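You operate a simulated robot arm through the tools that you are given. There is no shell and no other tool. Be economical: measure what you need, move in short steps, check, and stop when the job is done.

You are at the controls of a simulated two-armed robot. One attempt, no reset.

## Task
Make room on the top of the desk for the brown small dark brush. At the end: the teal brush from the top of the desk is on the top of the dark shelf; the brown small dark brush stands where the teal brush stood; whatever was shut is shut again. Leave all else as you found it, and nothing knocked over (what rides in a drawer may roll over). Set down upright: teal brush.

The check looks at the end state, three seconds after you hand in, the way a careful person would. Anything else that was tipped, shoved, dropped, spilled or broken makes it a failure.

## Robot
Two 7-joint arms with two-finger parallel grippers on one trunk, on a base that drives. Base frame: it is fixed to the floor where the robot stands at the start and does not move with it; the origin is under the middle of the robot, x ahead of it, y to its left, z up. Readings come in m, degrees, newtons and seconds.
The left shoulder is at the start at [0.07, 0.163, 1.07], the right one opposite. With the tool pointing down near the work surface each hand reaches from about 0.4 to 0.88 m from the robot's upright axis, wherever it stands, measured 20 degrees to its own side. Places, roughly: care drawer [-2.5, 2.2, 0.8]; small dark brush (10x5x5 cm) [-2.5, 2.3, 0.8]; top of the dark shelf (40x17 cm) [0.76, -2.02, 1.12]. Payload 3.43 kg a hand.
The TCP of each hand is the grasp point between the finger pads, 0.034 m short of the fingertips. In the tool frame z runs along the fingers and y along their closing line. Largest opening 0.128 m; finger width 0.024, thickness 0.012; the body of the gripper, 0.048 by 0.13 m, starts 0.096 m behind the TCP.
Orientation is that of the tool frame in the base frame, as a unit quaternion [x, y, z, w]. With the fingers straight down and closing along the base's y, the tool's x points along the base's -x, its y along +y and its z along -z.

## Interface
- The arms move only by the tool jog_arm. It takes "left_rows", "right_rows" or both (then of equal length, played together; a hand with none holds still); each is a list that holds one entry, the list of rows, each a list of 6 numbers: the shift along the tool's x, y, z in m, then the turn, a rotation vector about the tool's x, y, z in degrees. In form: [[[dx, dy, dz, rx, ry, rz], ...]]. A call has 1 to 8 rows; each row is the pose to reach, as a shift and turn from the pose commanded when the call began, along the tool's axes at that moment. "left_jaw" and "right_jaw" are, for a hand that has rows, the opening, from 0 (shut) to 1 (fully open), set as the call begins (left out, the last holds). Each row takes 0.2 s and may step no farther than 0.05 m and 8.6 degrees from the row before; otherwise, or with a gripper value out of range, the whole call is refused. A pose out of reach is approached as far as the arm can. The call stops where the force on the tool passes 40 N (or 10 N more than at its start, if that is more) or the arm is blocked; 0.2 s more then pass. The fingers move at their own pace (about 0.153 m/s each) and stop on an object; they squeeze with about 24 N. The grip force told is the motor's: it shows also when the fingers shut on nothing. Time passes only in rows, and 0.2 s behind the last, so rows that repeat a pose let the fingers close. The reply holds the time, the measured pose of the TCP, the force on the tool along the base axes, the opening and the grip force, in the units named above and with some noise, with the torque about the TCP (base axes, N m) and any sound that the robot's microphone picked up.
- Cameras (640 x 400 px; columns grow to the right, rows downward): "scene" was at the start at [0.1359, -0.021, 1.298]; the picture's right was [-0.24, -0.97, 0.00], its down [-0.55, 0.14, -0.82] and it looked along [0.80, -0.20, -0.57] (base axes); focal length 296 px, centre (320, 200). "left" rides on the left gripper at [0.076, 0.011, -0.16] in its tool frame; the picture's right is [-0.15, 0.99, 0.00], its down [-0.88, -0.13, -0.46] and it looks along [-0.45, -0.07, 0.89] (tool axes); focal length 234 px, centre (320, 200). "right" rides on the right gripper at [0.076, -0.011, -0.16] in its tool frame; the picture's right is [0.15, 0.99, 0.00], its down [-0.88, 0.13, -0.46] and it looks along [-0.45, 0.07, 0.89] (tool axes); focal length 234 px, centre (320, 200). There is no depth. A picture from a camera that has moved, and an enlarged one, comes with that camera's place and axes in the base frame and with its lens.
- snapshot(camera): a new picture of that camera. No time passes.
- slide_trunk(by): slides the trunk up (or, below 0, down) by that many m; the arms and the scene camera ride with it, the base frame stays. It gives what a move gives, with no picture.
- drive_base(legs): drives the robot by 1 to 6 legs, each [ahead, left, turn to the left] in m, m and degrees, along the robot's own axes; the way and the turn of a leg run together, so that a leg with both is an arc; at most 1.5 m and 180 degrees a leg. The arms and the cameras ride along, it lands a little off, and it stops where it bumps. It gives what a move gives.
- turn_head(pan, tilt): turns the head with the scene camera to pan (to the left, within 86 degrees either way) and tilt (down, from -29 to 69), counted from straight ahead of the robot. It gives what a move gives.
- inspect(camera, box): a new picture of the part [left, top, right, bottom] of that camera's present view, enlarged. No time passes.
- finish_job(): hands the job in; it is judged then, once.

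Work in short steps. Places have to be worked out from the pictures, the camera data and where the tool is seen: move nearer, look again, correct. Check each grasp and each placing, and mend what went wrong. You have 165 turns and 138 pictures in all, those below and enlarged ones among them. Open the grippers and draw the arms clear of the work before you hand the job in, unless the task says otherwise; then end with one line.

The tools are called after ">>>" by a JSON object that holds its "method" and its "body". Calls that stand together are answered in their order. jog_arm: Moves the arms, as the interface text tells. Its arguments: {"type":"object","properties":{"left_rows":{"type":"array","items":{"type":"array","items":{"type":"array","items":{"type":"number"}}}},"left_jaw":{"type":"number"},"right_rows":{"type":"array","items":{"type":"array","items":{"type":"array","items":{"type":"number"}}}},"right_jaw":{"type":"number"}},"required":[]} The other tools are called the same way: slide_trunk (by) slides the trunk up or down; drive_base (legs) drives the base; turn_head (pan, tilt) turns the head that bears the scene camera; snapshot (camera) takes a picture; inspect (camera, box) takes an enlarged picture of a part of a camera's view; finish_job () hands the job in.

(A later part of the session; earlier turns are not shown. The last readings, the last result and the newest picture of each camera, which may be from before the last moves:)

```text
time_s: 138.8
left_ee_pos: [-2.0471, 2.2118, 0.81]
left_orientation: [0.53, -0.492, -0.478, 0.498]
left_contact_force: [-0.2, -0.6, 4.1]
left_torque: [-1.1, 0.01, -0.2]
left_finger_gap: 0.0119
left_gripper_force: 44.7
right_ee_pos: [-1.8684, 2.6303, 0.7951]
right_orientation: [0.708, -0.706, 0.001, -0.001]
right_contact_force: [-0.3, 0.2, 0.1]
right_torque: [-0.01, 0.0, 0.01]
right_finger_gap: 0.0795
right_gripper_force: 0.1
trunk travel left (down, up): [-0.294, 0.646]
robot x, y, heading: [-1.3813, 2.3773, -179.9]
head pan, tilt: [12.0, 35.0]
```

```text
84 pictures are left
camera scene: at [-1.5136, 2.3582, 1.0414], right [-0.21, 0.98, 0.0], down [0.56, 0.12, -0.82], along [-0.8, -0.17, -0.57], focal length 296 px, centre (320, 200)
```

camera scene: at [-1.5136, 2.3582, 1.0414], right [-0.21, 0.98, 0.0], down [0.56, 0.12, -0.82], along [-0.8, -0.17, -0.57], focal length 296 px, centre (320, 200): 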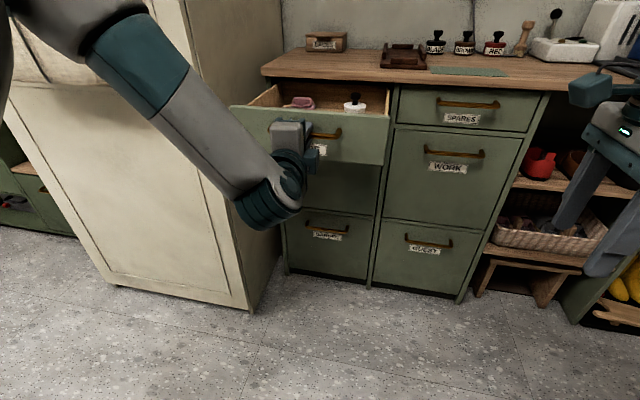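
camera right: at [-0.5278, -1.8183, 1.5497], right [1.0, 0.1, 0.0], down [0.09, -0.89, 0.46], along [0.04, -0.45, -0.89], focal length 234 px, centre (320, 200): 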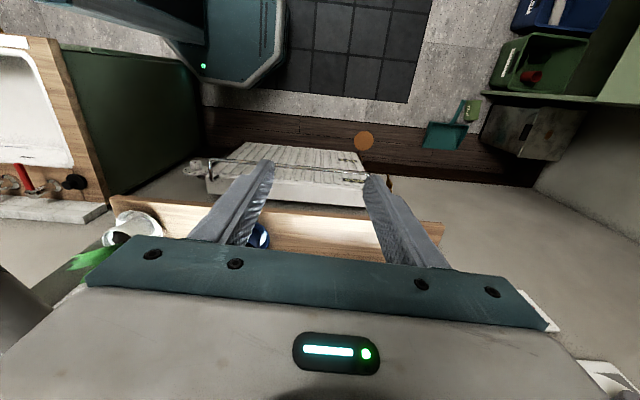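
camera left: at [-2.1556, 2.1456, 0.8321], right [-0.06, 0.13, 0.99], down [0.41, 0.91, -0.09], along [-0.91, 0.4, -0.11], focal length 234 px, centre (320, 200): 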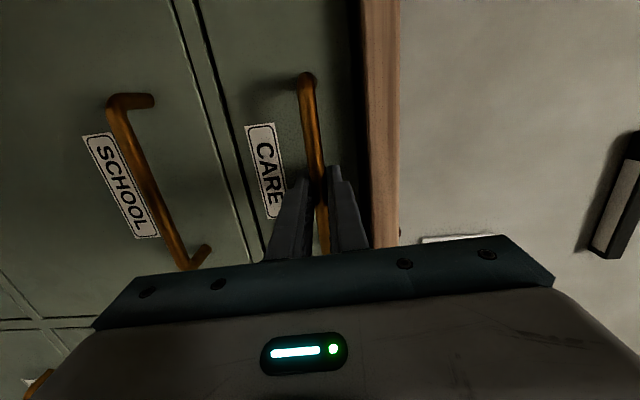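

Drawer is open about 27 cm. Release the handle, back the base clear, and raise the trunk to look in.

>>> {"method": "jog_arm", "body": {"left_rows": [[[0, 0, 0, 0, 0, 0], [0, 0, 0, 0, 0, 0]]], "left_jaw": 0.4}}

>>> {"method": "drive_base", "body": {"legs": [[-0.12, 0, 0]]}}

>>> {"method": "slide_trunk", "body": {"by": 0.35}}

>>> {"method": "turn_head", "body": {"pan": 10, "tilt": 40}}

>>> {"method": "snapshot", "body": {"camera": "scene"}}

```text
time_s: 139.4
left_ee_pos: [-2.047, 2.2114, 0.8105]
left_orientation: [0.53, -0.492, -0.478, 0.499]
left_contact_force: [1.0, 0.1, 0.5]
left_torque: [0.03, 0.02, 0.0]
left_finger_gap: 0.0512
left_gripper_force: 0.0
right_ee_pos: [-1.8686, 2.6308, 0.7955]
right_orientation: [0.707, -0.707, 0.001, -0.001]
right_contact_force: [0.9, -0.1, 0.3]
right_torque: [-0.02, -0.01, 0.04]
right_finger_gap: 0.0795
right_gripper_force: 0.0
trunk travel left (down, up): [-0.294, 0.646]
robot x, y, heading: [-1.3764, 2.3765, -179.9]
head pan, tilt: [12.0, 35.0]
```

```text
time_s: 140.7
left_ee_pos: [-1.9252, 2.2121, 0.8114]
left_orientation: [0.53, -0.491, -0.478, 0.499]
left_contact_force: [-0.3, 0.4, 1.0]
left_torque: [0.0, 0.0, -0.01]
left_finger_gap: 0.0513
left_gripper_force: 0.1
right_ee_pos: [-1.7463, 2.6302, 0.7945]
right_orientation: [0.708, -0.707, 0.0, 0.0]
right_contact_force: [-0.7, 0.3, 0.8]
right_torque: [0.02, 0.01, 0.01]
right_finger_gap: 0.0796
right_gripper_force: 0.1
trunk travel left (down, up): [-0.294, 0.646]
robot x, y, heading: [-1.2536, 2.3745, -179.8]
head pan, tilt: [12.0, 35.0]
```

```text
time_s: 144.1
left_ee_pos: [-1.9255, 2.2103, 1.1614]
left_orientation: [0.529, -0.491, -0.478, 0.5]
left_contact_force: [-0.4, 0.5, -1.1]
left_torque: [-0.01, -0.03, -0.02]
left_finger_gap: 0.0514
left_gripper_force: 0.1
right_ee_pos: [-1.7472, 2.6309, 1.1439]
right_orientation: [0.708, -0.707, 0.001, -0.001]
right_contact_force: [1.2, -0.4, 0.1]
right_torque: [-0.04, 0.02, -0.01]
right_finger_gap: 0.0794
right_gripper_force: 0.0
trunk travel left (down, up): [-0.644, 0.296]
robot x, y, heading: [-1.2544, 2.376, -179.8]
head pan, tilt: [12.0, 35.0]
```

```text
time_s: 144.8
left_ee_pos: [-1.9262, 2.2106, 1.1606]
left_orientation: [0.53, -0.492, -0.478, 0.499]
left_contact_force: [-0.5, -0.2, 0.0]
left_torque: [-0.04, 0.01, 0.0]
left_finger_gap: 0.0512
left_gripper_force: 0.0
right_ee_pos: [-1.7474, 2.6302, 1.1436]
right_orientation: [0.708, -0.706, 0.001, -0.001]
right_contact_force: [-0.1, 0.2, -0.1]
right_torque: [-0.03, -0.01, 0.0]
right_finger_gap: 0.0794
right_gripper_force: 0.1
trunk travel left (down, up): [-0.644, 0.296]
robot x, y, heading: [-1.2595, 2.3737, -179.8]
head pan, tilt: [10.0, 40.0]
```

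```text
83 pictures are left
camera scene: at [-1.3904, 2.362, 1.3838], right [-0.18, 0.98, 0.0], down [0.63, 0.11, -0.77], along [-0.75, -0.14, -0.64], focal length 296 px, centre (320, 200)
```

scene: 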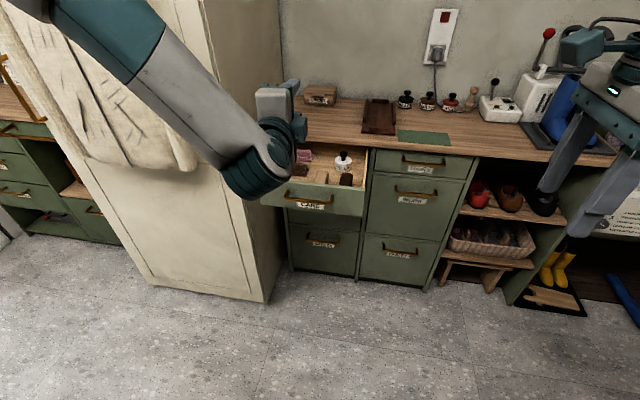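

The drawer holds several items. I'll fold the left hand back to pointing down and draw it back, leaving room for the right hand.

>>> {"method": "jog_arm", "body": {"left_rows": [[[0.01, 0, -0.02, 4.9, 4.9, -4.9], [0.02, 0, -0.04, 9.8, 9.8, -9.8], [0.03, 0, -0.06, 14.7, 14.7, -14.7], [0.04, 0, -0.08, 19.6, 19.6, -19.6], [0.05, 0, -0.1, 24.5, 24.5, -24.5], [0.06, 0, -0.12, 29.4, 29.4, -29.4], [0.07, 0, -0.14, 34.3, 34.3, -34.3], [0.08, 0, -0.15, 39.2, 39.2, -39.2]]]}}

>>> {"method": "jog_arm", "body": {"left_rows": [[[0, 0, 0, 4.9, 4.9, -4.9], [0, 0, 0, 9.8, 9.8, -9.8], [0, 0, 0, 14.7, 14.7, -14.7], [0, 0, 0, 19.6, 19.6, -19.6], [0, 0, 0, 24.5, 24.5, -24.5], [0, 0, 0, 29.4, 29.4, -29.4]]]}}

```text
time_s: 146.6
left_ee_pos: [-1.772, 2.1404, 1.1651]
left_orientation: [0.914, -0.23, -0.226, 0.246]
left_contact_force: [-0.1, -0.3, -0.4]
left_torque: [0.0, -0.04, -0.03]
left_finger_gap: 0.0511
left_gripper_force: 0.0
right_ee_pos: [-1.7474, 2.6303, 1.1429]
right_orientation: [0.708, -0.706, 0.0, -0.001]
right_contact_force: [0.3, -0.2, -0.3]
right_torque: [0.03, 0.0, 0.0]
right_finger_gap: 0.0792
right_gripper_force: 0.1
trunk travel left (down, up): [-0.644, 0.296]
robot x, y, heading: [-1.2583, 2.3773, -179.9]
head pan, tilt: [10.0, 40.0]
```

```text
time_s: 147.9
left_ee_pos: [-1.7721, 2.1398, 1.1666]
left_orientation: [1.0, 0.024, 0.017, -0.004]
left_contact_force: [0.1, -0.2, 0.7]
left_torque: [0.02, -0.01, -0.02]
left_finger_gap: 0.0515
left_gripper_force: 0.1
right_ee_pos: [-1.7481, 2.6298, 1.1451]
right_orientation: [0.707, -0.707, 0.0, 0.0]
right_contact_force: [-0.5, 0.0, -0.9]
right_torque: [0.0, -0.01, -0.01]
right_finger_gap: 0.0794
right_gripper_force: 0.1
trunk travel left (down, up): [-0.644, 0.296]
robot x, y, heading: [-1.2539, 2.3758, -179.8]
head pan, tilt: [10.0, 40.0]
```

Left hand is pointing down again. I'll tuck it a bit further back/left and zoom in on the drawer.

>>> {"method": "jog_arm", "body": {"left_rows": [[[0.03, 0.025, -0.02, 0, 0, 0], [0.06, 0.05, -0.04, 0, 0, 0], [0.09, 0.075, -0.06, 0, 0, 0], [0.11, 0.1, -0.08, 0, 0, 0]]]}}

>>> {"method": "inspect", "body": {"camera": "scene", "box": [250, 130, 380, 220]}}

```text
time_s: 148.9
left_ee_pos: [-1.6567, 2.0439, 1.2499]
left_orientation: [1.0, 0.023, 0.016, -0.003]
left_contact_force: [-0.5, -0.1, -0.4]
left_torque: [0.03, 0.05, -0.02]
left_finger_gap: 0.0516
left_gripper_force: 0.1
right_ee_pos: [-1.745, 2.6297, 1.1446]
right_orientation: [-0.707, 0.707, 0.0, 0.0]
right_contact_force: [0.1, 0.9, 0.8]
right_torque: [0.01, 0.02, 0.03]
right_finger_gap: 0.0792
right_gripper_force: 0.0
trunk travel left (down, up): [-0.644, 0.296]
robot x, y, heading: [-1.254, 2.3818, -179.7]
head pan, tilt: [10.0, 40.0]
```

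```text
4.44 times, centred on (315, 175) of scene
camera zoom: at [-1.3879, 2.361, 1.3839], right [-0.18, 0.98, 0.0], down [0.63, 0.11, -0.77], along [-0.76, -0.14, -0.64], focal length 1317 px, centre (342, 311)
```

zoom: 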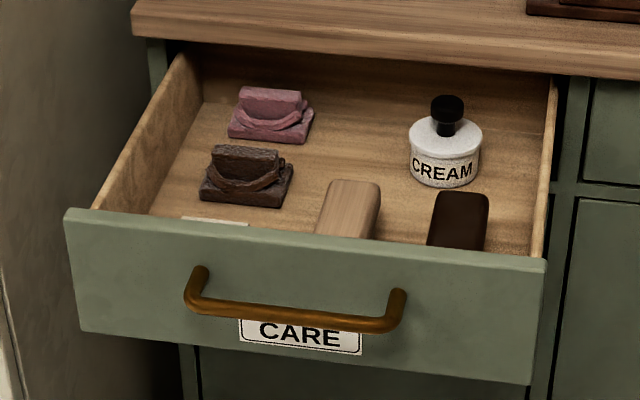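

The dark brown brush is front-right in the drawer at about [-2.21, 2.30], lying along x, between a light brush and the drawer's right wall. I tuck the left arm out of the way, turn the right hand so it closes along y, and reposition the base.

>>> {"method": "jog_arm", "body": {"left_rows": [[[0.025, 0.022, 0, 0, 0, 0], [0.05, 0.045, 0, 0, 0, 0], [0.08, 0.07, 0, 0, 0, 0], [0.11, 0.1, 0, 0, 0, 0], [0.11, 0.1, 0, 0, 0, 0], [0.11, 0.1, 0, 0, 0, 0], [0.11, 0.1, 0, 0, 0, 0], [0.11, 0.1, 0, 0, 0, 0]]], "right_rows": [[[0, 0, 0, 0, 0, -8.5], [0, 0, 0, 0, 0, -17], [0, 0, 0, 0, 0, -25.5], [0, 0, 0, 0, 0, -34], [0, 0, 0, 0, 0, -42.5], [0, 0, 0, 0, 0, -51], [0, 0, 0, 0, 0, -59.5], [0, 0, 0, 0, 0, -68]]]}}

>>> {"method": "jog_arm", "body": {"right_rows": [[[0, 0, 0, 0, 0, -7.4], [0, 0, 0, 0, 0, -14.8], [0, 0, 0, 0, 0, -22]]]}}

>>> {"method": "drive_base", "body": {"legs": [[0, 0.25, 0], [0.2, 0, 0]]}}

>>> {"method": "turn_head", "body": {"pan": -10, "tilt": 45}}

>>> {"method": "snapshot", "body": {"camera": "scene"}}

>>> {"method": "snapshot", "body": {"camera": "right"}}

```text
time_s: 150.8
left_ee_pos: [-1.559, 1.9667, 1.2444]
left_orientation: [1.0, 0.024, 0.016, -0.003]
left_contact_force: [0.1, 0.3, 0.4]
left_torque: [-0.02, 0.02, 0.01]
left_finger_gap: 0.0514
left_gripper_force: 0.0
left hand out of reach, approached as far as the arm can: row 4, 5, 6, 7, 8
right_ee_pos: [-1.7465, 2.6292, 1.1433]
right_orientation: [0.982, -0.189, 0.001, 0.0]
right_contact_force: [0.0, -0.1, -0.3]
right_torque: [0.0, -0.03, -0.01]
right_finger_gap: 0.0796
right_gripper_force: 0.1
trunk travel left (down, up): [-0.644, 0.296]
robot x, y, heading: [-1.2555, 2.3787, -179.9]
head pan, tilt: [10.0, 40.0]
```

```text
time_s: 151.6
left_ee_pos: [-1.5584, 1.9681, 1.2454]
left_orientation: [1.0, 0.023, 0.016, -0.002]
left_contact_force: [-0.4, -0.4, 0.2]
left_torque: [0.0, -0.02, 0.02]
left_finger_gap: 0.0511
left_gripper_force: 0.1
right_ee_pos: [-1.7471, 2.6298, 1.1447]
right_orientation: [1.0, 0.002, 0.001, -0.001]
right_contact_force: [-0.2, 0.4, 0.4]
right_torque: [0.0, 0.04, -0.01]
right_finger_gap: 0.0792
right_gripper_force: 0.0
trunk travel left (down, up): [-0.644, 0.296]
robot x, y, heading: [-1.2576, 2.3751, -179.6]
head pan, tilt: [10.0, 40.0]
```

```text
time_s: 154.5
left_ee_pos: [-1.7477, 1.7193, 1.2451]
left_orientation: [1.0, 0.024, 0.017, -0.003]
left_contact_force: [-0.2, -1.0, -0.1]
left_torque: [-0.02, -0.04, 0.01]
left_finger_gap: 0.051
left_gripper_force: 0.0
right_ee_pos: [-1.9397, 2.3814, 1.1444]
right_orientation: [1.0, 0.001, 0.001, 0.0]
right_contact_force: [1.1, -1.0, 0.4]
right_torque: [-0.03, -0.01, -0.02]
right_finger_gap: 0.0791
right_gripper_force: 0.1
trunk travel left (down, up): [-0.644, 0.296]
robot x, y, heading: [-1.4476, 2.1314, -179.8]
head pan, tilt: [10.0, 40.0]
```

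```text
time_s: 155.4
left_ee_pos: [-1.7484, 1.7188, 1.244]
left_orientation: [1.0, 0.024, 0.017, -0.003]
left_contact_force: [0.9, 0.2, 0.4]
left_torque: [-0.02, 0.06, -0.01]
left_finger_gap: 0.0512
left_gripper_force: 0.0
right_ee_pos: [-1.9388, 2.3815, 1.1429]
right_orientation: [1.0, 0.001, 0.0, 0.0]
right_contact_force: [-0.3, -0.7, -0.2]
right_torque: [-0.02, 0.02, 0.01]
right_finger_gap: 0.0793
right_gripper_force: 0.1
trunk travel left (down, up): [-0.644, 0.296]
robot x, y, heading: [-1.4524, 2.1277, -179.9]
head pan, tilt: [-10.0, 45.0]
```

```text
81 pictures are left
camera scene: at [-1.5787, 2.1427, 1.3765], right [0.17, 0.99, 0.0], down [0.7, -0.12, -0.71], along [-0.7, 0.12, -0.71], focal length 296 px, centre (320, 200)
```

scene: 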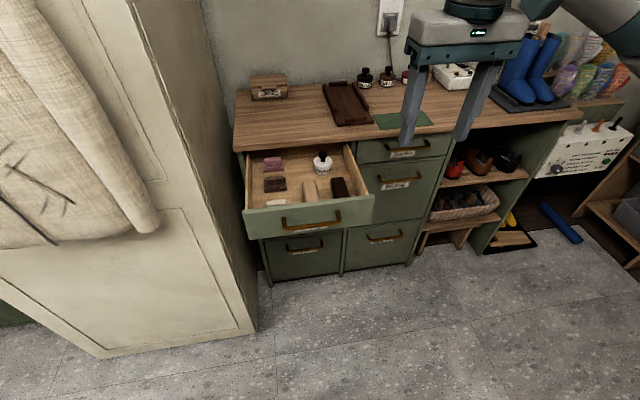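

```text
80 pictures are left
camera right: at [-1.8619, 2.3929, 1.3042], right [0.15, -0.99, 0.0], down [-0.88, -0.13, 0.45], along [-0.45, -0.07, -0.89], focal length 234 px, centre (320, 200)
```

right: 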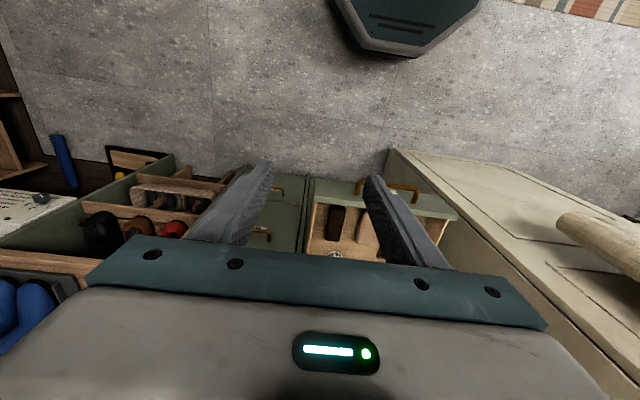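

>>> {"method": "inspect", "body": {"camera": "scene", "box": [235, 135, 385, 240]}}

>>> {"method": "inspect", "body": {"camera": "right", "box": [295, 165, 415, 265]}}

```text
3.81 times, centred on (310, 188) of scene
camera zoom: at [-1.5787, 2.1427, 1.3765], right [0.17, 0.99, 0.0], down [0.7, -0.12, -0.71], along [-0.7, 0.12, -0.71], focal length 1129 px, centre (358, 248)
```

zoom: 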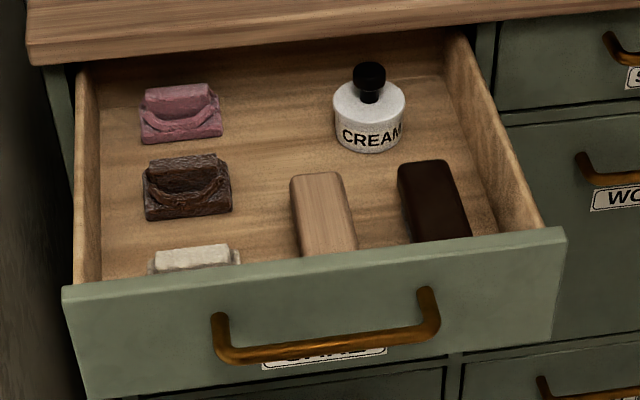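

```text
4.00 times, centred on (355, 215) of right
camera zoom: at [-1.8619, 2.3929, 1.3042], right [0.15, -0.99, 0.0], down [-0.88, -0.13, 0.45], along [-0.45, -0.07, -0.89], focal length 937 px, centre (180, 140)
```

zoom: 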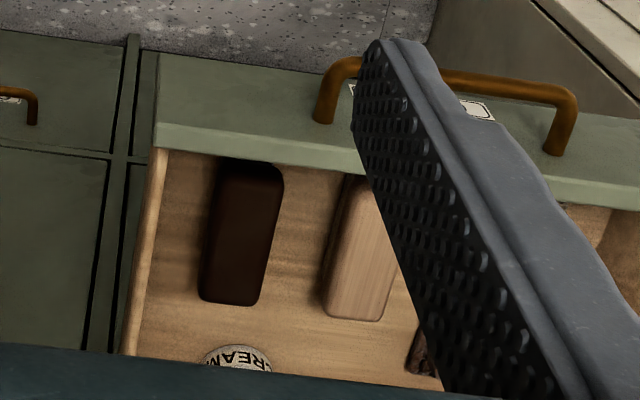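

Dark brush: top at z≈0.80, centre [-2.18, 2.303], ~10×4.2 cm along x; drawer floor ≈0.75. I'll lower the trunk 0.1, set jaws to 6 cm and move above it.

>>> {"method": "slide_trunk", "body": {"by": -0.1}}

>>> {"method": "jog_arm", "body": {"right_rows": [[[-0.034, 0.011, 0.012, 0, 0, 0], [-0.068, 0.022, 0.024, 0, 0, 0], [-0.103, 0.033, 0.036, 0, 0, 0], [-0.138, 0.045, 0.048, 0, 0, 0], [-0.172, 0.056, 0.06, 0, 0, 0], [-0.206, 0.067, 0.075, 0, 0, 0], [-0.241, 0.0785, 0.1, 0, 0, 0], [-0.241, 0.0785, 0.1, 0, 0, 0]]], "right_jaw": 0.48}}

>>> {"method": "snapshot", "body": {"camera": "right"}}

>>> {"method": "snapshot", "body": {"camera": "scene"}}

```text
time_s: 156.7
left_ee_pos: [-1.7487, 1.7184, 1.1438]
left_orientation: [1.0, 0.025, 0.016, -0.003]
left_contact_force: [0.3, 0.5, 0.2]
left_torque: [0.01, 0.01, 0.01]
left_finger_gap: 0.0511
left_gripper_force: 0.1
right_ee_pos: [-1.9394, 2.3805, 1.0437]
right_orientation: [1.0, 0.002, 0.001, 0.0]
right_contact_force: [0.0, -0.1, -0.4]
right_torque: [-0.04, -0.01, 0.01]
right_finger_gap: 0.0794
right_gripper_force: 0.0
trunk travel left (down, up): [-0.544, 0.396]
robot x, y, heading: [-1.4441, 2.1324, -179.9]
head pan, tilt: [-10.0, 45.0]
```

```text
time_s: 158.5
left_ee_pos: [-1.7481, 1.7197, 1.1454]
left_orientation: [1.0, 0.024, 0.015, -0.003]
left_contact_force: [0.4, 0.6, -0.7]
left_torque: [0.01, 0.05, -0.01]
left_finger_gap: 0.051
left_gripper_force: 0.1
right_ee_pos: [-2.178, 2.302, 0.944]
right_orientation: [1.0, 0.002, 0.0, 0.0]
right_contact_force: [0.5, -0.1, -0.1]
right_torque: [-0.05, 0.02, 0.01]
right_finger_gap: 0.0615
right_gripper_force: 0.1
trunk travel left (down, up): [-0.544, 0.396]
robot x, y, heading: [-1.454, 2.1295, -179.6]
head pan, tilt: [-10.0, 45.0]
```

```text
77 pictures are left
camera right: at [-2.1009, 2.3139, 1.1044], right [0.15, -0.99, 0.0], down [-0.88, -0.13, 0.46], along [-0.45, -0.07, -0.89], focal length 234 px, centre (320, 200)
```

right: 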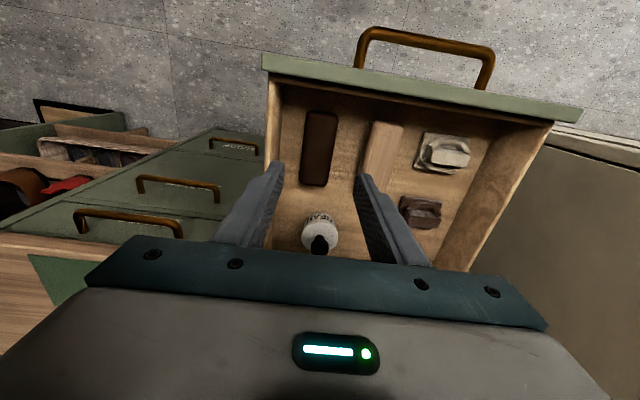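

```text
76 pictures are left
camera scene: at [-1.5783, 2.1433, 1.2766], right [0.17, 0.99, 0.0], down [0.7, -0.12, -0.71], along [-0.7, 0.12, -0.71], focal length 296 px, centre (320, 200)
```

scene: 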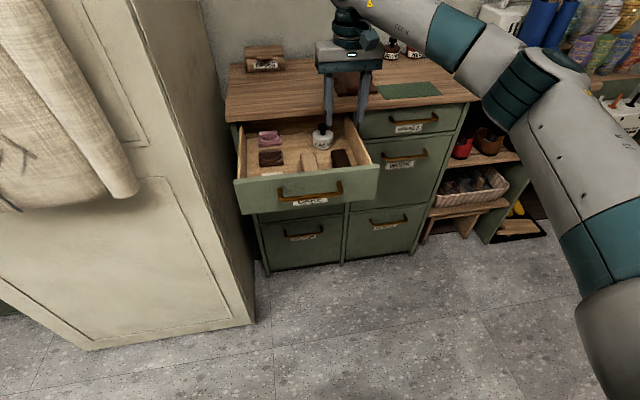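

Aligned: brush centre [-2.184, 2.304]. Descend between light brush and drawer wall to TCP z≈0.792.

>>> {"method": "jog_arm", "body": {"right_rows": [[[-0.003, -0.002, 0.04, 0, 0, 0], [-0.005, -0.002, 0.08, 0, 0, 0], [-0.005, -0.002, 0.115, 0, 0, 0], [-0.005, -0.002, 0.135, 0, 0, 0], [-0.005, -0.002, 0.145, 0, 0, 0], [-0.005, -0.002, 0.151, 0, 0, 0]]]}}

>>> {"method": "snapshot", "body": {"camera": "right"}}

>>> {"method": "inspect", "body": {"camera": "scene", "box": [230, 70, 400, 210]}}

```text
time_s: 159.9
left_ee_pos: [-1.7496, 1.7195, 1.1455]
left_orientation: [1.0, 0.025, 0.017, -0.002]
left_contact_force: [-1.2, 0.2, 0.0]
left_torque: [0.02, 0.03, -0.01]
left_finger_gap: 0.0512
left_gripper_force: 0.0
right_ee_pos: [-2.1835, 2.3038, 0.7917]
right_orientation: [1.0, 0.002, 0.001, 0.001]
right_contact_force: [-0.1, 0.3, 0.2]
right_torque: [0.01, -0.03, 0.02]
right_finger_gap: 0.0613
right_gripper_force: 0.2
trunk travel left (down, up): [-0.544, 0.396]
robot x, y, heading: [-1.4482, 2.13, -179.7]
head pan, tilt: [-10.0, 45.0]
```

```text
75 pictures are left
camera right: at [-2.1064, 2.3148, 0.953], right [0.15, -0.99, 0.0], down [-0.88, -0.13, 0.45], along [-0.45, -0.07, -0.89], focal length 234 px, centre (320, 200)
```

right: 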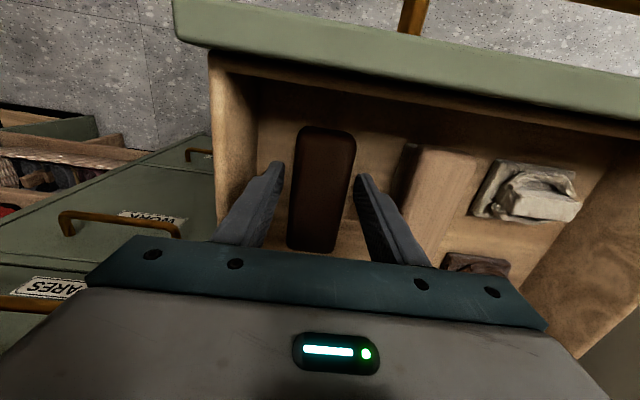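

```text
2.86 times, centred on (315, 140) of scene
camera zoom: at [-1.5792, 2.1428, 1.2765], right [0.17, 0.99, 0.0], down [0.7, -0.12, -0.71], along [-0.7, 0.12, -0.71], focal length 847 px, centre (334, 371)
```

zoom: 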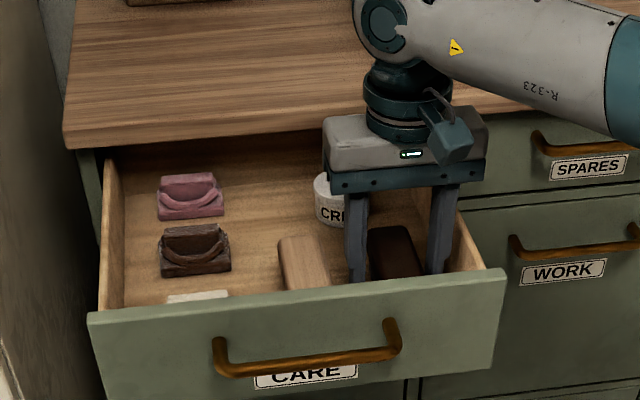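

The brush is between the pads with no contact. Close and lift a little.

>>> {"method": "jog_arm", "body": {"right_rows": [[[0, 0, 0, 0, 0, 0], [0, 0, 0, 0, 0, 0], [0, 0, 0, 0, 0, 0]]], "right_jaw": 0}}

>>> {"method": "jog_arm", "body": {"right_rows": [[[0, 0, -0.02, 0, 0, 0], [0, 0, -0.05, 0, 0, 0], [0, 0, -0.1, 0, 0, 0], [0, 0, -0.15, 0, 0, 0], [0, 0, -0.2, 0, 0, 0]]]}}

>>> {"method": "snapshot", "body": {"camera": "scene"}}

>>> {"method": "snapshot", "body": {"camera": "right"}}

```text
time_s: 160.7
left_ee_pos: [-1.7486, 1.7203, 1.145]
left_orientation: [1.0, 0.025, 0.016, -0.003]
left_contact_force: [0.9, -0.1, -0.3]
left_torque: [0.0, 0.01, 0.0]
left_finger_gap: 0.0511
left_gripper_force: 0.0
right_ee_pos: [-2.1837, 2.3043, 0.7927]
right_orientation: [1.0, 0.002, 0.001, 0.0]
right_contact_force: [0.0, -0.5, 0.6]
right_torque: [-0.05, 0.03, 0.02]
right_finger_gap: 0.0416
right_gripper_force: 23.5
trunk travel left (down, up): [-0.544, 0.396]
robot x, y, heading: [-1.4504, 2.1282, -179.6]
head pan, tilt: [-10.0, 45.0]
```

```text
time_s: 161.9
left_ee_pos: [-1.7482, 1.7177, 1.1443]
left_orientation: [1.0, 0.025, 0.016, -0.003]
left_contact_force: [0.8, 0.1, 0.6]
left_torque: [-0.01, 0.02, 0.02]
left_finger_gap: 0.0513
left_gripper_force: 0.0
right_ee_pos: [-2.1837, 2.3044, 0.994]
right_orientation: [1.0, 0.003, 0.001, 0.0]
right_contact_force: [-0.9, -1.0, -0.5]
right_torque: [0.02, 0.03, 0.0]
right_finger_gap: 0.0413
right_gripper_force: 24.2
trunk travel left (down, up): [-0.544, 0.396]
robot x, y, heading: [-1.4472, 2.1277, -179.7]
head pan, tilt: [-10.0, 45.0]
```

```text
73 pictures are left
camera scene: at [-1.5782, 2.142, 1.2765], right [0.17, 0.99, 0.0], down [0.7, -0.12, -0.71], along [-0.7, 0.12, -0.71], focal length 296 px, centre (320, 200)
```

scene: 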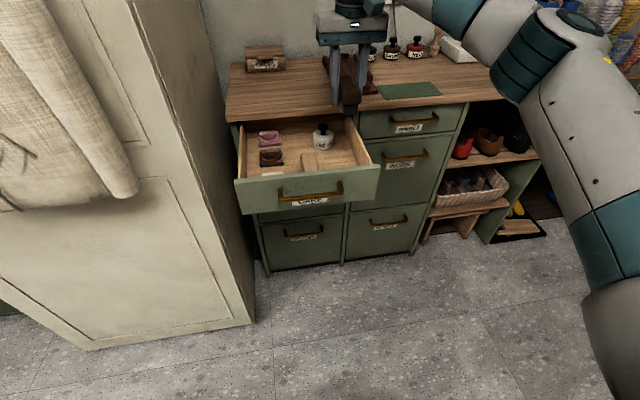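

```text
72 pictures are left
camera right: at [-2.1062, 2.3158, 1.154], right [0.15, -0.99, 0.0], down [-0.88, -0.13, 0.45], along [-0.45, -0.07, -0.89], focal length 234 px, centre (320, 200)
```

right: 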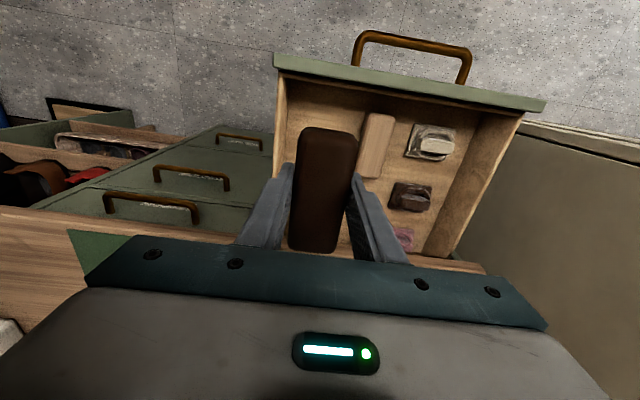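

Dark brush is securely held (gap 41 mm). Next: shut the drawer with the closed left hand pushing on the handle. Back away, pull the right hand in, and bring the left forward.

>>> {"method": "drive_base", "body": {"legs": [[-0.3, 0, 0], [0, -0.32, 0]]}}

>>> {"method": "jog_arm", "body": {"right_rows": [[[0.03, 0, -0.01, 0, 0, 0], [0.06, 0, -0.02, 0, 0, 0], [0.09, 0, -0.03, 0, 0, 0], [0.12, 0, -0.04, 0, 0, 0], [0.15, 0, -0.05, 0, 0, 0], [0.18, 0, -0.06, 0, 0, 0], [0.2, 0, -0.07, 0, 0, 0], [0.22, 0, -0.08, 0, 0, 0]]], "left_rows": [[[-0.03, -0.025, 0.02, 0, 0, 0], [-0.06, -0.05, 0.04, 0, 0, 0], [-0.09, -0.075, 0.06, 0, 0, 0], [-0.12, -0.1, 0.08, 0, 0, 0], [-0.15, -0.125, 0.1, 0, 0, 0], [-0.18, -0.15, 0.12, 0, 0, 0], [-0.21, -0.17, 0.14, 0, 0, 0], [-0.24, -0.19, 0.16, 0, 0, 0]]], "left_jaw": 0}}

>>> {"method": "snapshot", "body": {"camera": "scene"}}

```text
time_s: 165.7
left_ee_pos: [-1.4527, 2.0416, 1.1445]
left_orientation: [1.0, 0.022, 0.016, -0.003]
left_contact_force: [0.1, 0.1, -0.2]
left_torque: [-0.08, -0.02, -0.02]
left_finger_gap: 0.0512
left_gripper_force: 0.2
right_ee_pos: [-1.883, 2.6302, 0.994]
right_orientation: [1.0, -0.001, 0.001, -0.001]
right_contact_force: [0.2, -0.1, -0.5]
right_torque: [-0.01, 0.01, -0.04]
right_finger_gap: 0.0418
right_gripper_force: 23.7
trunk travel left (down, up): [-0.544, 0.396]
robot x, y, heading: [-1.1476, 2.4479, 180.3]
head pan, tilt: [-10.0, 45.0]
```

```text
time_s: 167.5
left_ee_pos: [-1.6939, 2.2223, 0.9797]
left_orientation: [1.0, 0.022, 0.016, -0.002]
left_contact_force: [0.1, -0.1, -0.4]
left_torque: [0.01, -0.04, 0.01]
left_finger_gap: 0.0
left_gripper_force: 23.8
right_ee_pos: [-1.665, 2.6303, 1.0724]
right_orientation: [1.0, -0.001, 0.001, 0.001]
right_contact_force: [0.6, -0.2, -0.6]
right_torque: [0.02, 0.02, 0.0]
right_finger_gap: 0.0416
right_gripper_force: 24.0
trunk travel left (down, up): [-0.544, 0.396]
robot x, y, heading: [-1.1451, 2.4522, 179.9]
head pan, tilt: [-10.0, 45.0]
```

```text
71 pictures are left
camera scene: at [-1.2803, 2.4651, 1.2764], right [0.17, 0.98, 0.0], down [0.7, -0.12, -0.71], along [-0.7, 0.12, -0.71], focal length 296 px, centre (320, 200)
```

scene: 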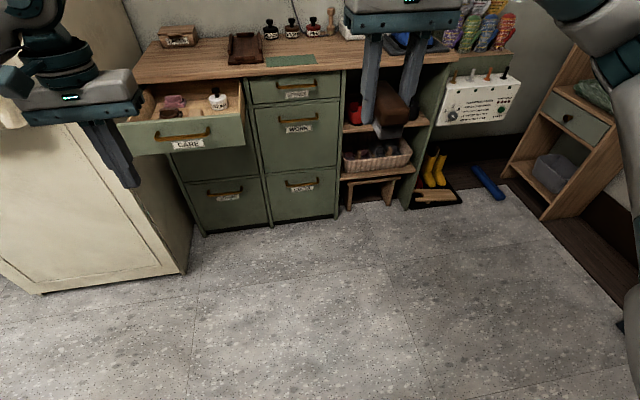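

Lower the left fist to handle height and raise the right hand so the brush clears the worktop items.

>>> {"method": "jog_arm", "body": {"left_rows": [[[0, 0.004, 0.03, 0, 0, 0], [0, 0.008, 0.06, 0, 0, 0], [0, 0.012, 0.09, 0, 0, 0], [0, 0.016, 0.12, 0, 0, 0], [0, 0.018, 0.15, 0, 0, 0], [0, 0.018, 0.155, 0, 0, 0]]], "right_rows": [[[0.01, 0, -0.03, 0, 0, 0], [0.03, 0, -0.06, 0, 0, 0], [0.05, 0, -0.09, 0, 0, 0], [0.06, 0, -0.12, 0, 0, 0], [0.07, 0, -0.15, 0, 0, 0], [0.08, 0, -0.18, 0, 0, 0]]]}}

>>> {"method": "drive_base", "body": {"legs": [[0.3, 0, 0]]}}

>>> {"method": "turn_head", "body": {"pan": 15, "tilt": 40}}

>>> {"method": "snapshot", "body": {"camera": "scene"}}

>>> {"method": "snapshot", "body": {"camera": "left"}}

```text
time_s: 168.9
left_ee_pos: [-1.6886, 2.2062, 0.8236]
left_orientation: [1.0, 0.021, 0.015, -0.003]
left_contact_force: [-0.2, -0.4, 0.4]
left_torque: [0.02, -0.01, 0.0]
left_finger_gap: 0.0
left_gripper_force: 24.2
right_ee_pos: [-1.5833, 2.6308, 1.2539]
right_orientation: [1.0, -0.001, 0.0, 0.0]
right_contact_force: [0.3, -0.2, -0.2]
right_torque: [0.0, 0.04, 0.0]
right_finger_gap: 0.0416
right_gripper_force: 23.1
trunk travel left (down, up): [-0.544, 0.396]
robot x, y, heading: [-1.1456, 2.4474, 180.0]
head pan, tilt: [-10.0, 45.0]
```

```text
time_s: 170.9
left_ee_pos: [-1.9967, 2.2069, 0.8242]
left_orientation: [1.0, 0.019, 0.016, -0.003]
left_contact_force: [0.0, -0.5, -0.1]
left_torque: [0.0, -0.01, -0.02]
left_finger_gap: 0.0
left_gripper_force: 23.4
right_ee_pos: [-1.8911, 2.6324, 1.2517]
right_orientation: [1.0, -0.003, 0.001, 0.0]
right_contact_force: [-0.4, 1.1, -1.3]
right_torque: [0.02, -0.02, 0.0]
right_finger_gap: 0.0414
right_gripper_force: 24.3
trunk travel left (down, up): [-0.544, 0.396]
robot x, y, heading: [-1.4561, 2.4477, 179.6]
head pan, tilt: [-10.0, 45.0]
```

```text
time_s: 171.8
left_ee_pos: [-1.9956, 2.2087, 0.8242]
left_orientation: [1.0, 0.019, 0.017, -0.002]
left_contact_force: [0.2, -0.3, -0.1]
left_torque: [-0.04, -0.01, 0.01]
left_finger_gap: 0.0
left_gripper_force: 23.6
right_ee_pos: [-1.8904, 2.6317, 1.2519]
right_orientation: [1.0, -0.002, 0.001, 0.0]
right_contact_force: [0.6, -0.4, -0.3]
right_torque: [0.0, 0.05, 0.04]
right_finger_gap: 0.0416
right_gripper_force: 24.4
trunk travel left (down, up): [-0.544, 0.396]
robot x, y, heading: [-1.4541, 2.4528, 179.7]
head pan, tilt: [15.0, 40.0]
```

```text
70 pictures are left
camera scene: at [-1.5877, 2.4294, 1.2837], right [-0.25, 0.97, 0.0], down [0.62, 0.16, -0.77], along [-0.74, -0.19, -0.64], focal length 296 px, centre (320, 200)
```

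scene: 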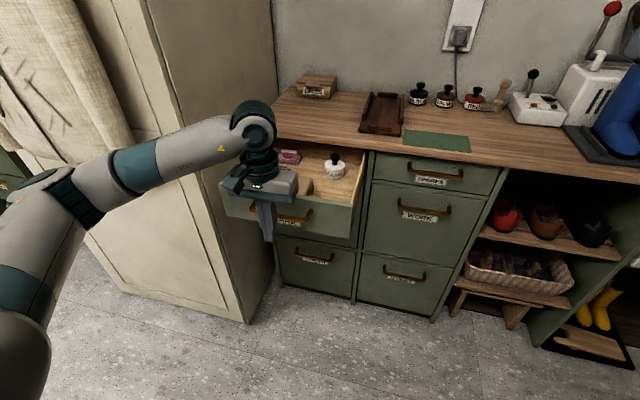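

```text
69 pictures are left
camera left: at [-1.9257, 2.1997, 0.9868], right [-0.11, -0.99, -0.01], down [-0.9, 0.09, 0.43], along [-0.42, 0.05, -0.9], focal length 234 px, centre (320, 200)
```

left: 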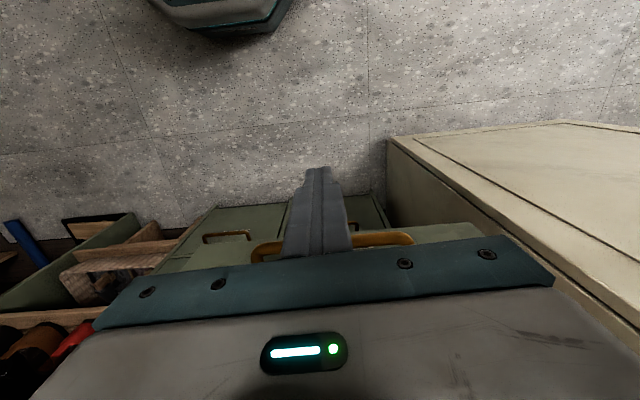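

The fist is in front of the handle, but the left elbow would near the locker if only the base advanced. I'll push by extending the arm instead.

>>> {"method": "jog_arm", "body": {"left_rows": [[[-0.03, 0, 0, 0, 0, 0], [-0.06, 0, 0, 0, 0, 0], [-0.085, 0, 0, 0, 0, 0], [-0.11, 0, 0, 0, 0, 0], [-0.135, 0, 0, 0, 0, 0], [-0.16, 0, 0, 0, 0, 0], [-0.185, 0, 0, 0, 0, 0], [-0.21, 0, 0, 0, 0, 0]]]}}

>>> {"method": "snapshot", "body": {"camera": "scene"}}

```text
time_s: 173.6
left_ee_pos: [-2.2094, 2.1981, 0.8175]
left_orientation: [1.0, 0.02, 0.017, -0.003]
left_contact_force: [-0.1, -0.4, -0.3]
left_torque: [-0.02, -0.08, 0.01]
left_finger_gap: 0.0
left_gripper_force: 24.1
right_ee_pos: [-1.8912, 2.6326, 1.2516]
right_orientation: [1.0, -0.002, 0.001, 0.001]
right_contact_force: [0.0, 0.3, -1.4]
right_torque: [-0.01, -0.02, 0.01]
right_finger_gap: 0.0413
right_gripper_force: 24.1
trunk travel left (down, up): [-0.544, 0.396]
robot x, y, heading: [-1.453, 2.4508, 179.9]
head pan, tilt: [15.0, 40.0]
```

```text
68 pictures are left
camera scene: at [-1.5886, 2.4299, 1.2836], right [-0.26, 0.97, 0.0], down [0.62, 0.16, -0.77], along [-0.74, -0.2, -0.64], focal length 296 px, centre (320, 200)
```

scene: 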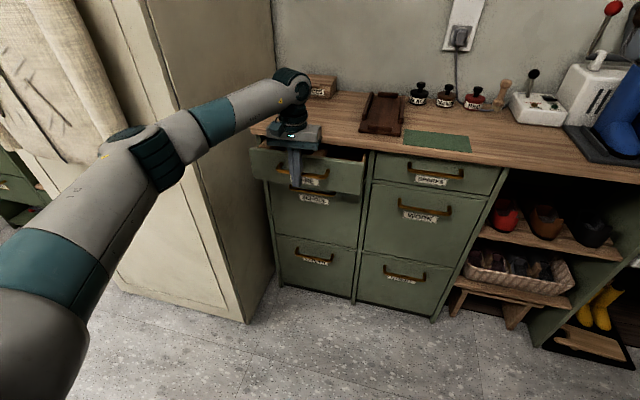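

Drawer is sliding shut smoothly, elbow still clear. The base pushes another 8 cm.

>>> {"method": "drive_base", "body": {"legs": [[0.08, 0, 0]]}}

>>> {"method": "snapshot", "body": {"camera": "scene"}}

```text
time_s: 174.7
left_ee_pos: [-2.2856, 2.1985, 0.8162]
left_orientation: [1.0, 0.019, 0.017, -0.004]
left_contact_force: [-0.9, 1.1, -0.5]
left_torque: [0.0, -0.04, 0.01]
left_finger_gap: 0.0
left_gripper_force: 24.1
right_ee_pos: [-1.9692, 2.6313, 1.2521]
right_orientation: [1.0, -0.002, 0.001, 0.0]
right_contact_force: [0.0, 0.0, -1.1]
right_torque: [0.05, 0.0, -0.02]
right_finger_gap: 0.0415
right_gripper_force: 24.0
trunk travel left (down, up): [-0.544, 0.396]
robot x, y, heading: [-1.5302, 2.4509, 179.8]
head pan, tilt: [15.0, 40.0]
```

```text
67 pictures are left
camera scene: at [-1.6661, 2.4298, 1.2837], right [-0.26, 0.97, 0.0], down [0.62, 0.16, -0.77], along [-0.74, -0.2, -0.64], focal length 296 px, centre (320, 200)
```

scene: 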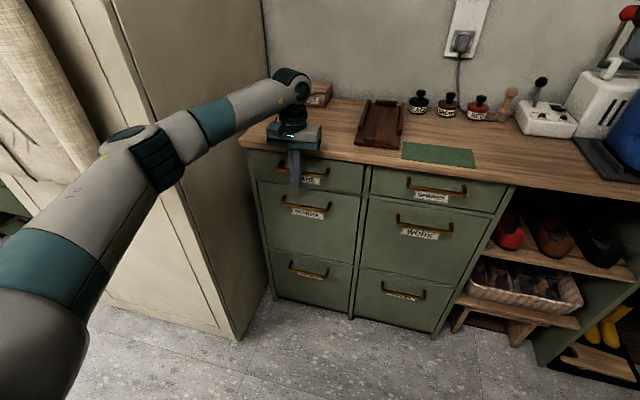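

Almost shut; a last few centimetres with the arm, in small steps until contact force rises.

>>> {"method": "jog_arm", "body": {"left_rows": [[[-0.01, 0, -0.003, 0, 0, 0], [-0.02, 0, -0.004, 0, 0, 0], [-0.03, 0, -0.005, 0, 0, 0], [-0.036, 0, -0.005, 0, 0, 0], [-0.042, 0, -0.005, 0, 0, 0], [-0.047, 0, -0.005, 0, 0, 0]]]}}

>>> {"method": "inspect", "body": {"camera": "scene", "box": [220, 100, 420, 225]}}

```text
time_s: 175.5
left_ee_pos: [-2.3048, 2.1981, 0.8208]
left_orientation: [0.999, 0.018, 0.027, -0.004]
left_contact_force: [23.1, 1.3, 11.7]
left_torque: [0.03, -0.12, -0.08]
left_finger_gap: 0.0
left_gripper_force: 23.7
right_ee_pos: [-1.9671, 2.6309, 1.2526]
right_orientation: [1.0, -0.002, 0.002, 0.0]
right_contact_force: [0.1, -0.1, -0.4]
right_torque: [0.02, -0.06, 0.0]
right_finger_gap: 0.0411
right_gripper_force: 24.2
trunk travel left (down, up): [-0.544, 0.396]
robot x, y, heading: [-1.5327, 2.4532, 179.7]
head pan, tilt: [15.0, 40.0]
stopped in row 4 (left hand): the force on the tool passed its limit at 46 N (the readings are from after the stop); the commanded pose is now the measured one
```

```text
3.20 times, centred on (320, 162) of scene
camera zoom: at [-1.6625, 2.43, 1.2842], right [-0.26, 0.97, 0.0], down [0.62, 0.16, -0.77], along [-0.74, -0.2, -0.64], focal length 949 px, centre (320, 320)
```

zoom: 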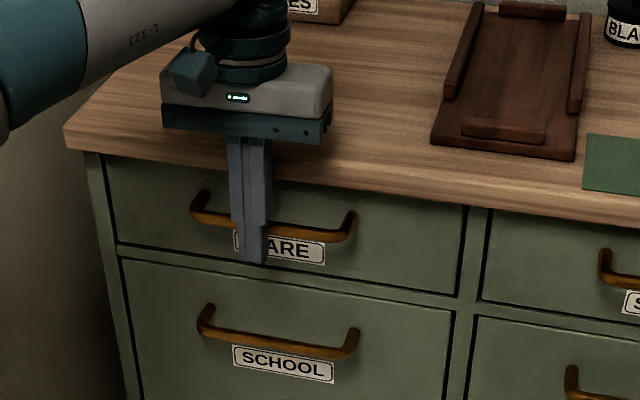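

It reached a hard stop and the face looks flush. Retract the left hand and check.

>>> {"method": "jog_arm", "body": {"left_rows": [[[0.04, 0, 0, 0, 0, 0], [0.08, 0, 0, 0, 0, 0], [0.12, 0, 0, 0, 0, 0], [0.16, 0, 0, 0, 0, 0], [0.2, 0, 0, 0, 0, 0]]]}}

>>> {"method": "drive_base", "body": {"legs": [[-0.4, 0, 0]]}}

>>> {"method": "turn_head", "body": {"pan": 0, "tilt": 30}}

>>> {"method": "snapshot", "body": {"camera": "scene"}}

>>> {"method": "inspect", "body": {"camera": "scene", "box": [200, 120, 400, 245]}}

```text
time_s: 176.7
left_ee_pos: [-2.1071, 2.2063, 0.8295]
left_orientation: [1.0, 0.018, 0.023, -0.003]
left_contact_force: [-0.2, -0.4, 1.0]
left_torque: [0.01, 0.0, -0.04]
left_finger_gap: 0.0002
left_gripper_force: 24.0
right_ee_pos: [-1.9676, 2.6295, 1.2532]
right_orientation: [1.0, -0.002, 0.001, 0.0]
right_contact_force: [-0.5, -0.1, -0.4]
right_torque: [-0.03, 0.02, 0.0]
right_finger_gap: 0.0414
right_gripper_force: 23.7
trunk travel left (down, up): [-0.544, 0.396]
robot x, y, heading: [-1.5319, 2.4527, 180.1]
head pan, tilt: [15.0, 40.0]
```

```text
time_s: 179.2
left_ee_pos: [-1.6997, 2.2051, 0.8284]
left_orientation: [1.0, 0.019, 0.024, -0.003]
left_contact_force: [0.7, -0.2, -0.6]
left_torque: [-0.03, 0.0, 0.03]
left_finger_gap: 0.0001
left_gripper_force: 23.8
right_ee_pos: [-1.559, 2.6306, 1.253]
right_orientation: [1.0, -0.001, 0.001, 0.0]
right_contact_force: [-0.6, 0.3, -0.5]
right_torque: [-0.01, 0.03, 0.02]
right_finger_gap: 0.0415
right_gripper_force: 23.6
trunk travel left (down, up): [-0.544, 0.396]
robot x, y, heading: [-1.1247, 2.4539, 179.7]
head pan, tilt: [15.0, 40.0]
```

```text
time_s: 180.0
left_ee_pos: [-1.7006, 2.2043, 0.8274]
left_orientation: [1.0, 0.02, 0.024, -0.003]
left_contact_force: [0.5, -0.3, -0.5]
left_torque: [0.0, 0.0, 0.04]
left_finger_gap: 0.0001
left_gripper_force: 23.9
right_ee_pos: [-1.5606, 2.6295, 1.2524]
right_orientation: [1.0, -0.001, 0.0, 0.001]
right_contact_force: [-0.2, -0.4, -0.8]
right_torque: [0.03, 0.0, 0.01]
right_finger_gap: 0.0414
right_gripper_force: 23.8
trunk travel left (down, up): [-0.544, 0.396]
robot x, y, heading: [-1.1203, 2.448, 179.9]
head pan, tilt: [0.0, 30.0]
```

```text
65 pictures are left
camera scene: at [-1.2645, 2.4506, 1.299], right [0.0, 1.0, 0.0], down [0.5, 0.0, -0.87], along [-0.87, 0.0, -0.5], focal length 296 px, centre (320, 200)
```

scene: 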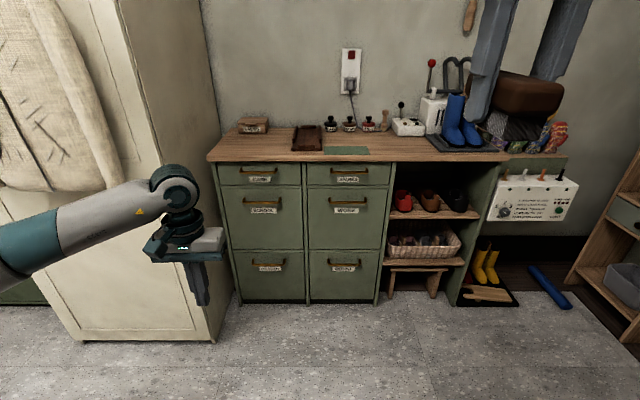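

```text
3.20 times, centred on (300, 182) of scene
camera zoom: at [-1.2645, 2.4506, 1.299], right [0.0, 1.0, 0.0], down [0.5, 0.0, -0.87], along [-0.87, 0.0, -0.5], focal length 949 px, centre (384, 256)
```

zoom: 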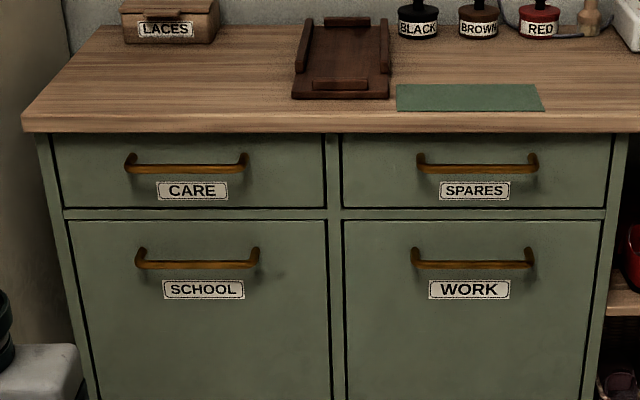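

The CARE drawer is shut flush. Now inspect the held brush to learn how far its bristles extend below the pads.

>>> {"method": "inspect", "body": {"camera": "scene", "box": [440, 40, 600, 160]}}

```text
3.33 times, centred on (520, 100) of scene
camera zoom: at [-1.2645, 2.4506, 1.299], right [0.0, 1.0, 0.0], down [0.5, 0.0, -0.87], along [-0.87, 0.0, -0.5], focal length 988 px, centre (-347, 533)
```

zoom: 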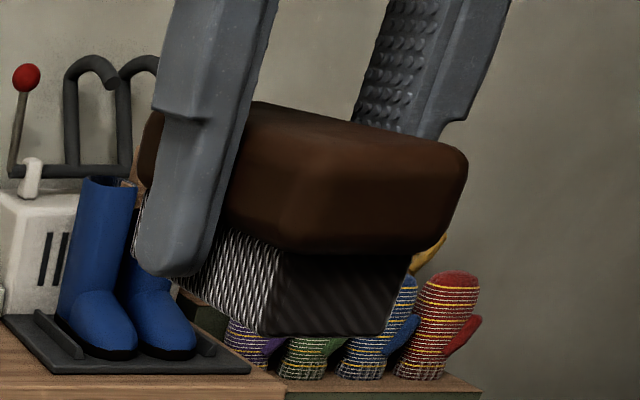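

Brush is gripped well, bristles down. Raise the left hand, then drive back toward the desk facing +x.

>>> {"method": "jog_arm", "body": {"left_rows": [[[0, 0, -0.045, 0, 0, 0], [0, 0, -0.09, 0, 0, 0], [0, 0, -0.135, 0, 0, 0], [0, 0, -0.18, 0, 0, 0], [0, 0, -0.22, 0, 0, 0], [0, 0, -0.25, 0, 0, 0]]]}}

>>> {"method": "drive_base", "body": {"legs": [[-0.22, 0, 0], [0, 0, -90], [0, 0, -90]]}}

>>> {"method": "turn_head", "body": {"pan": -50, "tilt": 30}}

>>> {"method": "snapshot", "body": {"camera": "scene"}}

```text
time_s: 181.4
left_ee_pos: [-1.7128, 2.2038, 1.0775]
left_orientation: [1.0, 0.02, 0.024, -0.004]
left_contact_force: [1.5, -0.2, -0.6]
left_torque: [0.0, -0.03, 0.01]
left_finger_gap: 0.0
left_gripper_force: 23.4
right_ee_pos: [-1.5595, 2.6304, 1.2519]
right_orientation: [1.0, -0.001, 0.001, 0.0]
right_contact_force: [0.7, 0.7, -0.8]
right_torque: [0.0, 0.0, 0.02]
right_finger_gap: 0.0413
right_gripper_force: 24.1
trunk travel left (down, up): [-0.544, 0.396]
robot x, y, heading: [-1.1224, 2.4532, 180.1]
head pan, tilt: [0.0, 30.0]
```

```text
time_s: 190.7
left_ee_pos: [-0.3202, 2.7026, 1.0779]
left_orientation: [-0.025, 0.999, -0.004, -0.025]
left_contact_force: [0.7, -0.1, -0.3]
left_torque: [0.03, 0.01, -0.01]
left_finger_gap: 0.0
left_gripper_force: 24.1
right_ee_pos: [-0.4677, 2.2736, 1.2524]
right_orientation: [-0.006, 1.0, 0.0, -0.001]
right_contact_force: [-0.8, -0.2, 0.0]
right_torque: [0.0, -0.01, 0.0]
right_finger_gap: 0.0415
right_gripper_force: 23.5
trunk travel left (down, up): [-0.544, 0.396]
robot x, y, heading: [-0.9082, 2.4454, 0.8]
head pan, tilt: [0.0, 30.0]
```

```text
time_s: 191.9
left_ee_pos: [-0.3201, 2.7041, 1.0778]
left_orientation: [-0.025, 0.999, -0.004, -0.025]
left_contact_force: [0.5, -0.5, -0.5]
left_torque: [-0.02, -0.02, 0.03]
left_finger_gap: 0.0
left_gripper_force: 24.0
right_ee_pos: [-0.4685, 2.2747, 1.2532]
right_orientation: [-0.005, 1.0, 0.0, -0.001]
right_contact_force: [0.1, -0.2, -0.5]
right_torque: [0.01, 0.03, -0.01]
right_finger_gap: 0.0417
right_gripper_force: 23.7
trunk travel left (down, up): [-0.544, 0.396]
robot x, y, heading: [-0.9106, 2.4472, 0.7]
head pan, tilt: [-50.0, 30.0]
```

```text
62 pictures are left
camera scene: at [-0.7977, 2.3822, 1.2991], right [-0.76, -0.65, 0.0], down [-0.33, 0.38, -0.87], along [0.56, -0.66, -0.5], focal length 296 px, centre (320, 200)
```

scene: 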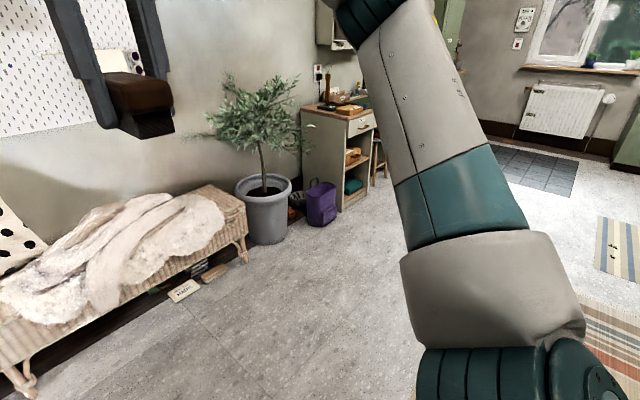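

Path along x≈-0.9 is clear. Strafe right to y≈0.

>>> {"method": "drive_base", "body": {"legs": [[0, -1.25, -0.7], [0, -1.2, 0]]}}

>>> {"method": "turn_head", "body": {"pan": -14, "tilt": 45}}

>>> {"method": "snapshot", "body": {"camera": "scene"}}

```text
time_s: 203.8
left_ee_pos: [-0.328, 0.2629, 1.0775]
left_orientation: [-0.017, 1.0, -0.002, -0.025]
left_contact_force: [-0.5, 0.3, 0.0]
left_torque: [-0.02, 0.01, 0.0]
left_finger_gap: 0.0
left_gripper_force: 23.6
right_ee_pos: [-0.4841, -0.1636, 1.2532]
right_orientation: [0.004, 1.0, -0.001, -0.001]
right_contact_force: [0.3, 0.0, -0.8]
right_torque: [0.02, 0.01, -0.01]
right_finger_gap: 0.0416
right_gripper_force: 24.0
trunk travel left (down, up): [-0.544, 0.396]
robot x, y, heading: [-0.919, 0.0198, -0.5]
head pan, tilt: [-50.0, 30.0]
```

```text
time_s: 204.8
left_ee_pos: [-0.3273, 0.2621, 1.0769]
left_orientation: [-0.017, 1.0, -0.003, -0.025]
left_contact_force: [-0.2, -0.1, -0.7]
left_torque: [0.01, -0.02, 0.02]
left_finger_gap: 0.0
left_gripper_force: 23.8
right_ee_pos: [-0.4827, -0.163, 1.2535]
right_orientation: [0.004, 1.0, 0.0, -0.001]
right_contact_force: [0.9, -0.3, -1.0]
right_torque: [-0.03, 0.02, -0.02]
right_finger_gap: 0.0416
right_gripper_force: 24.1
trunk travel left (down, up): [-0.544, 0.396]
robot x, y, heading: [-0.9189, 0.0189, -0.2]
head pan, tilt: [-14.0, 45.0]
```

```text
61 pictures are left
camera scene: at [-0.7896, -0.0007, 1.2765], right [-0.25, -0.97, 0.0], down [-0.69, 0.18, -0.71], along [0.69, -0.18, -0.71], focal length 296 px, centre (320, 200)
```

scene: 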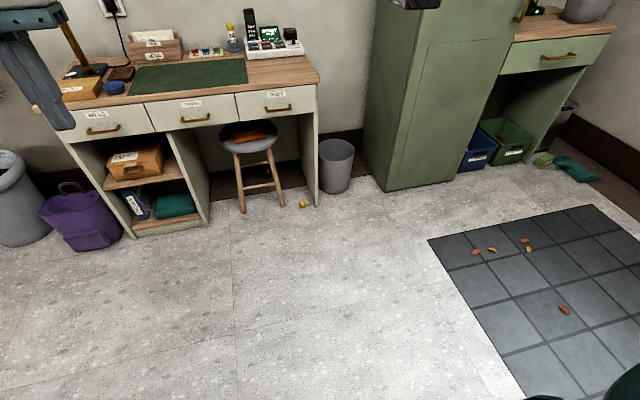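

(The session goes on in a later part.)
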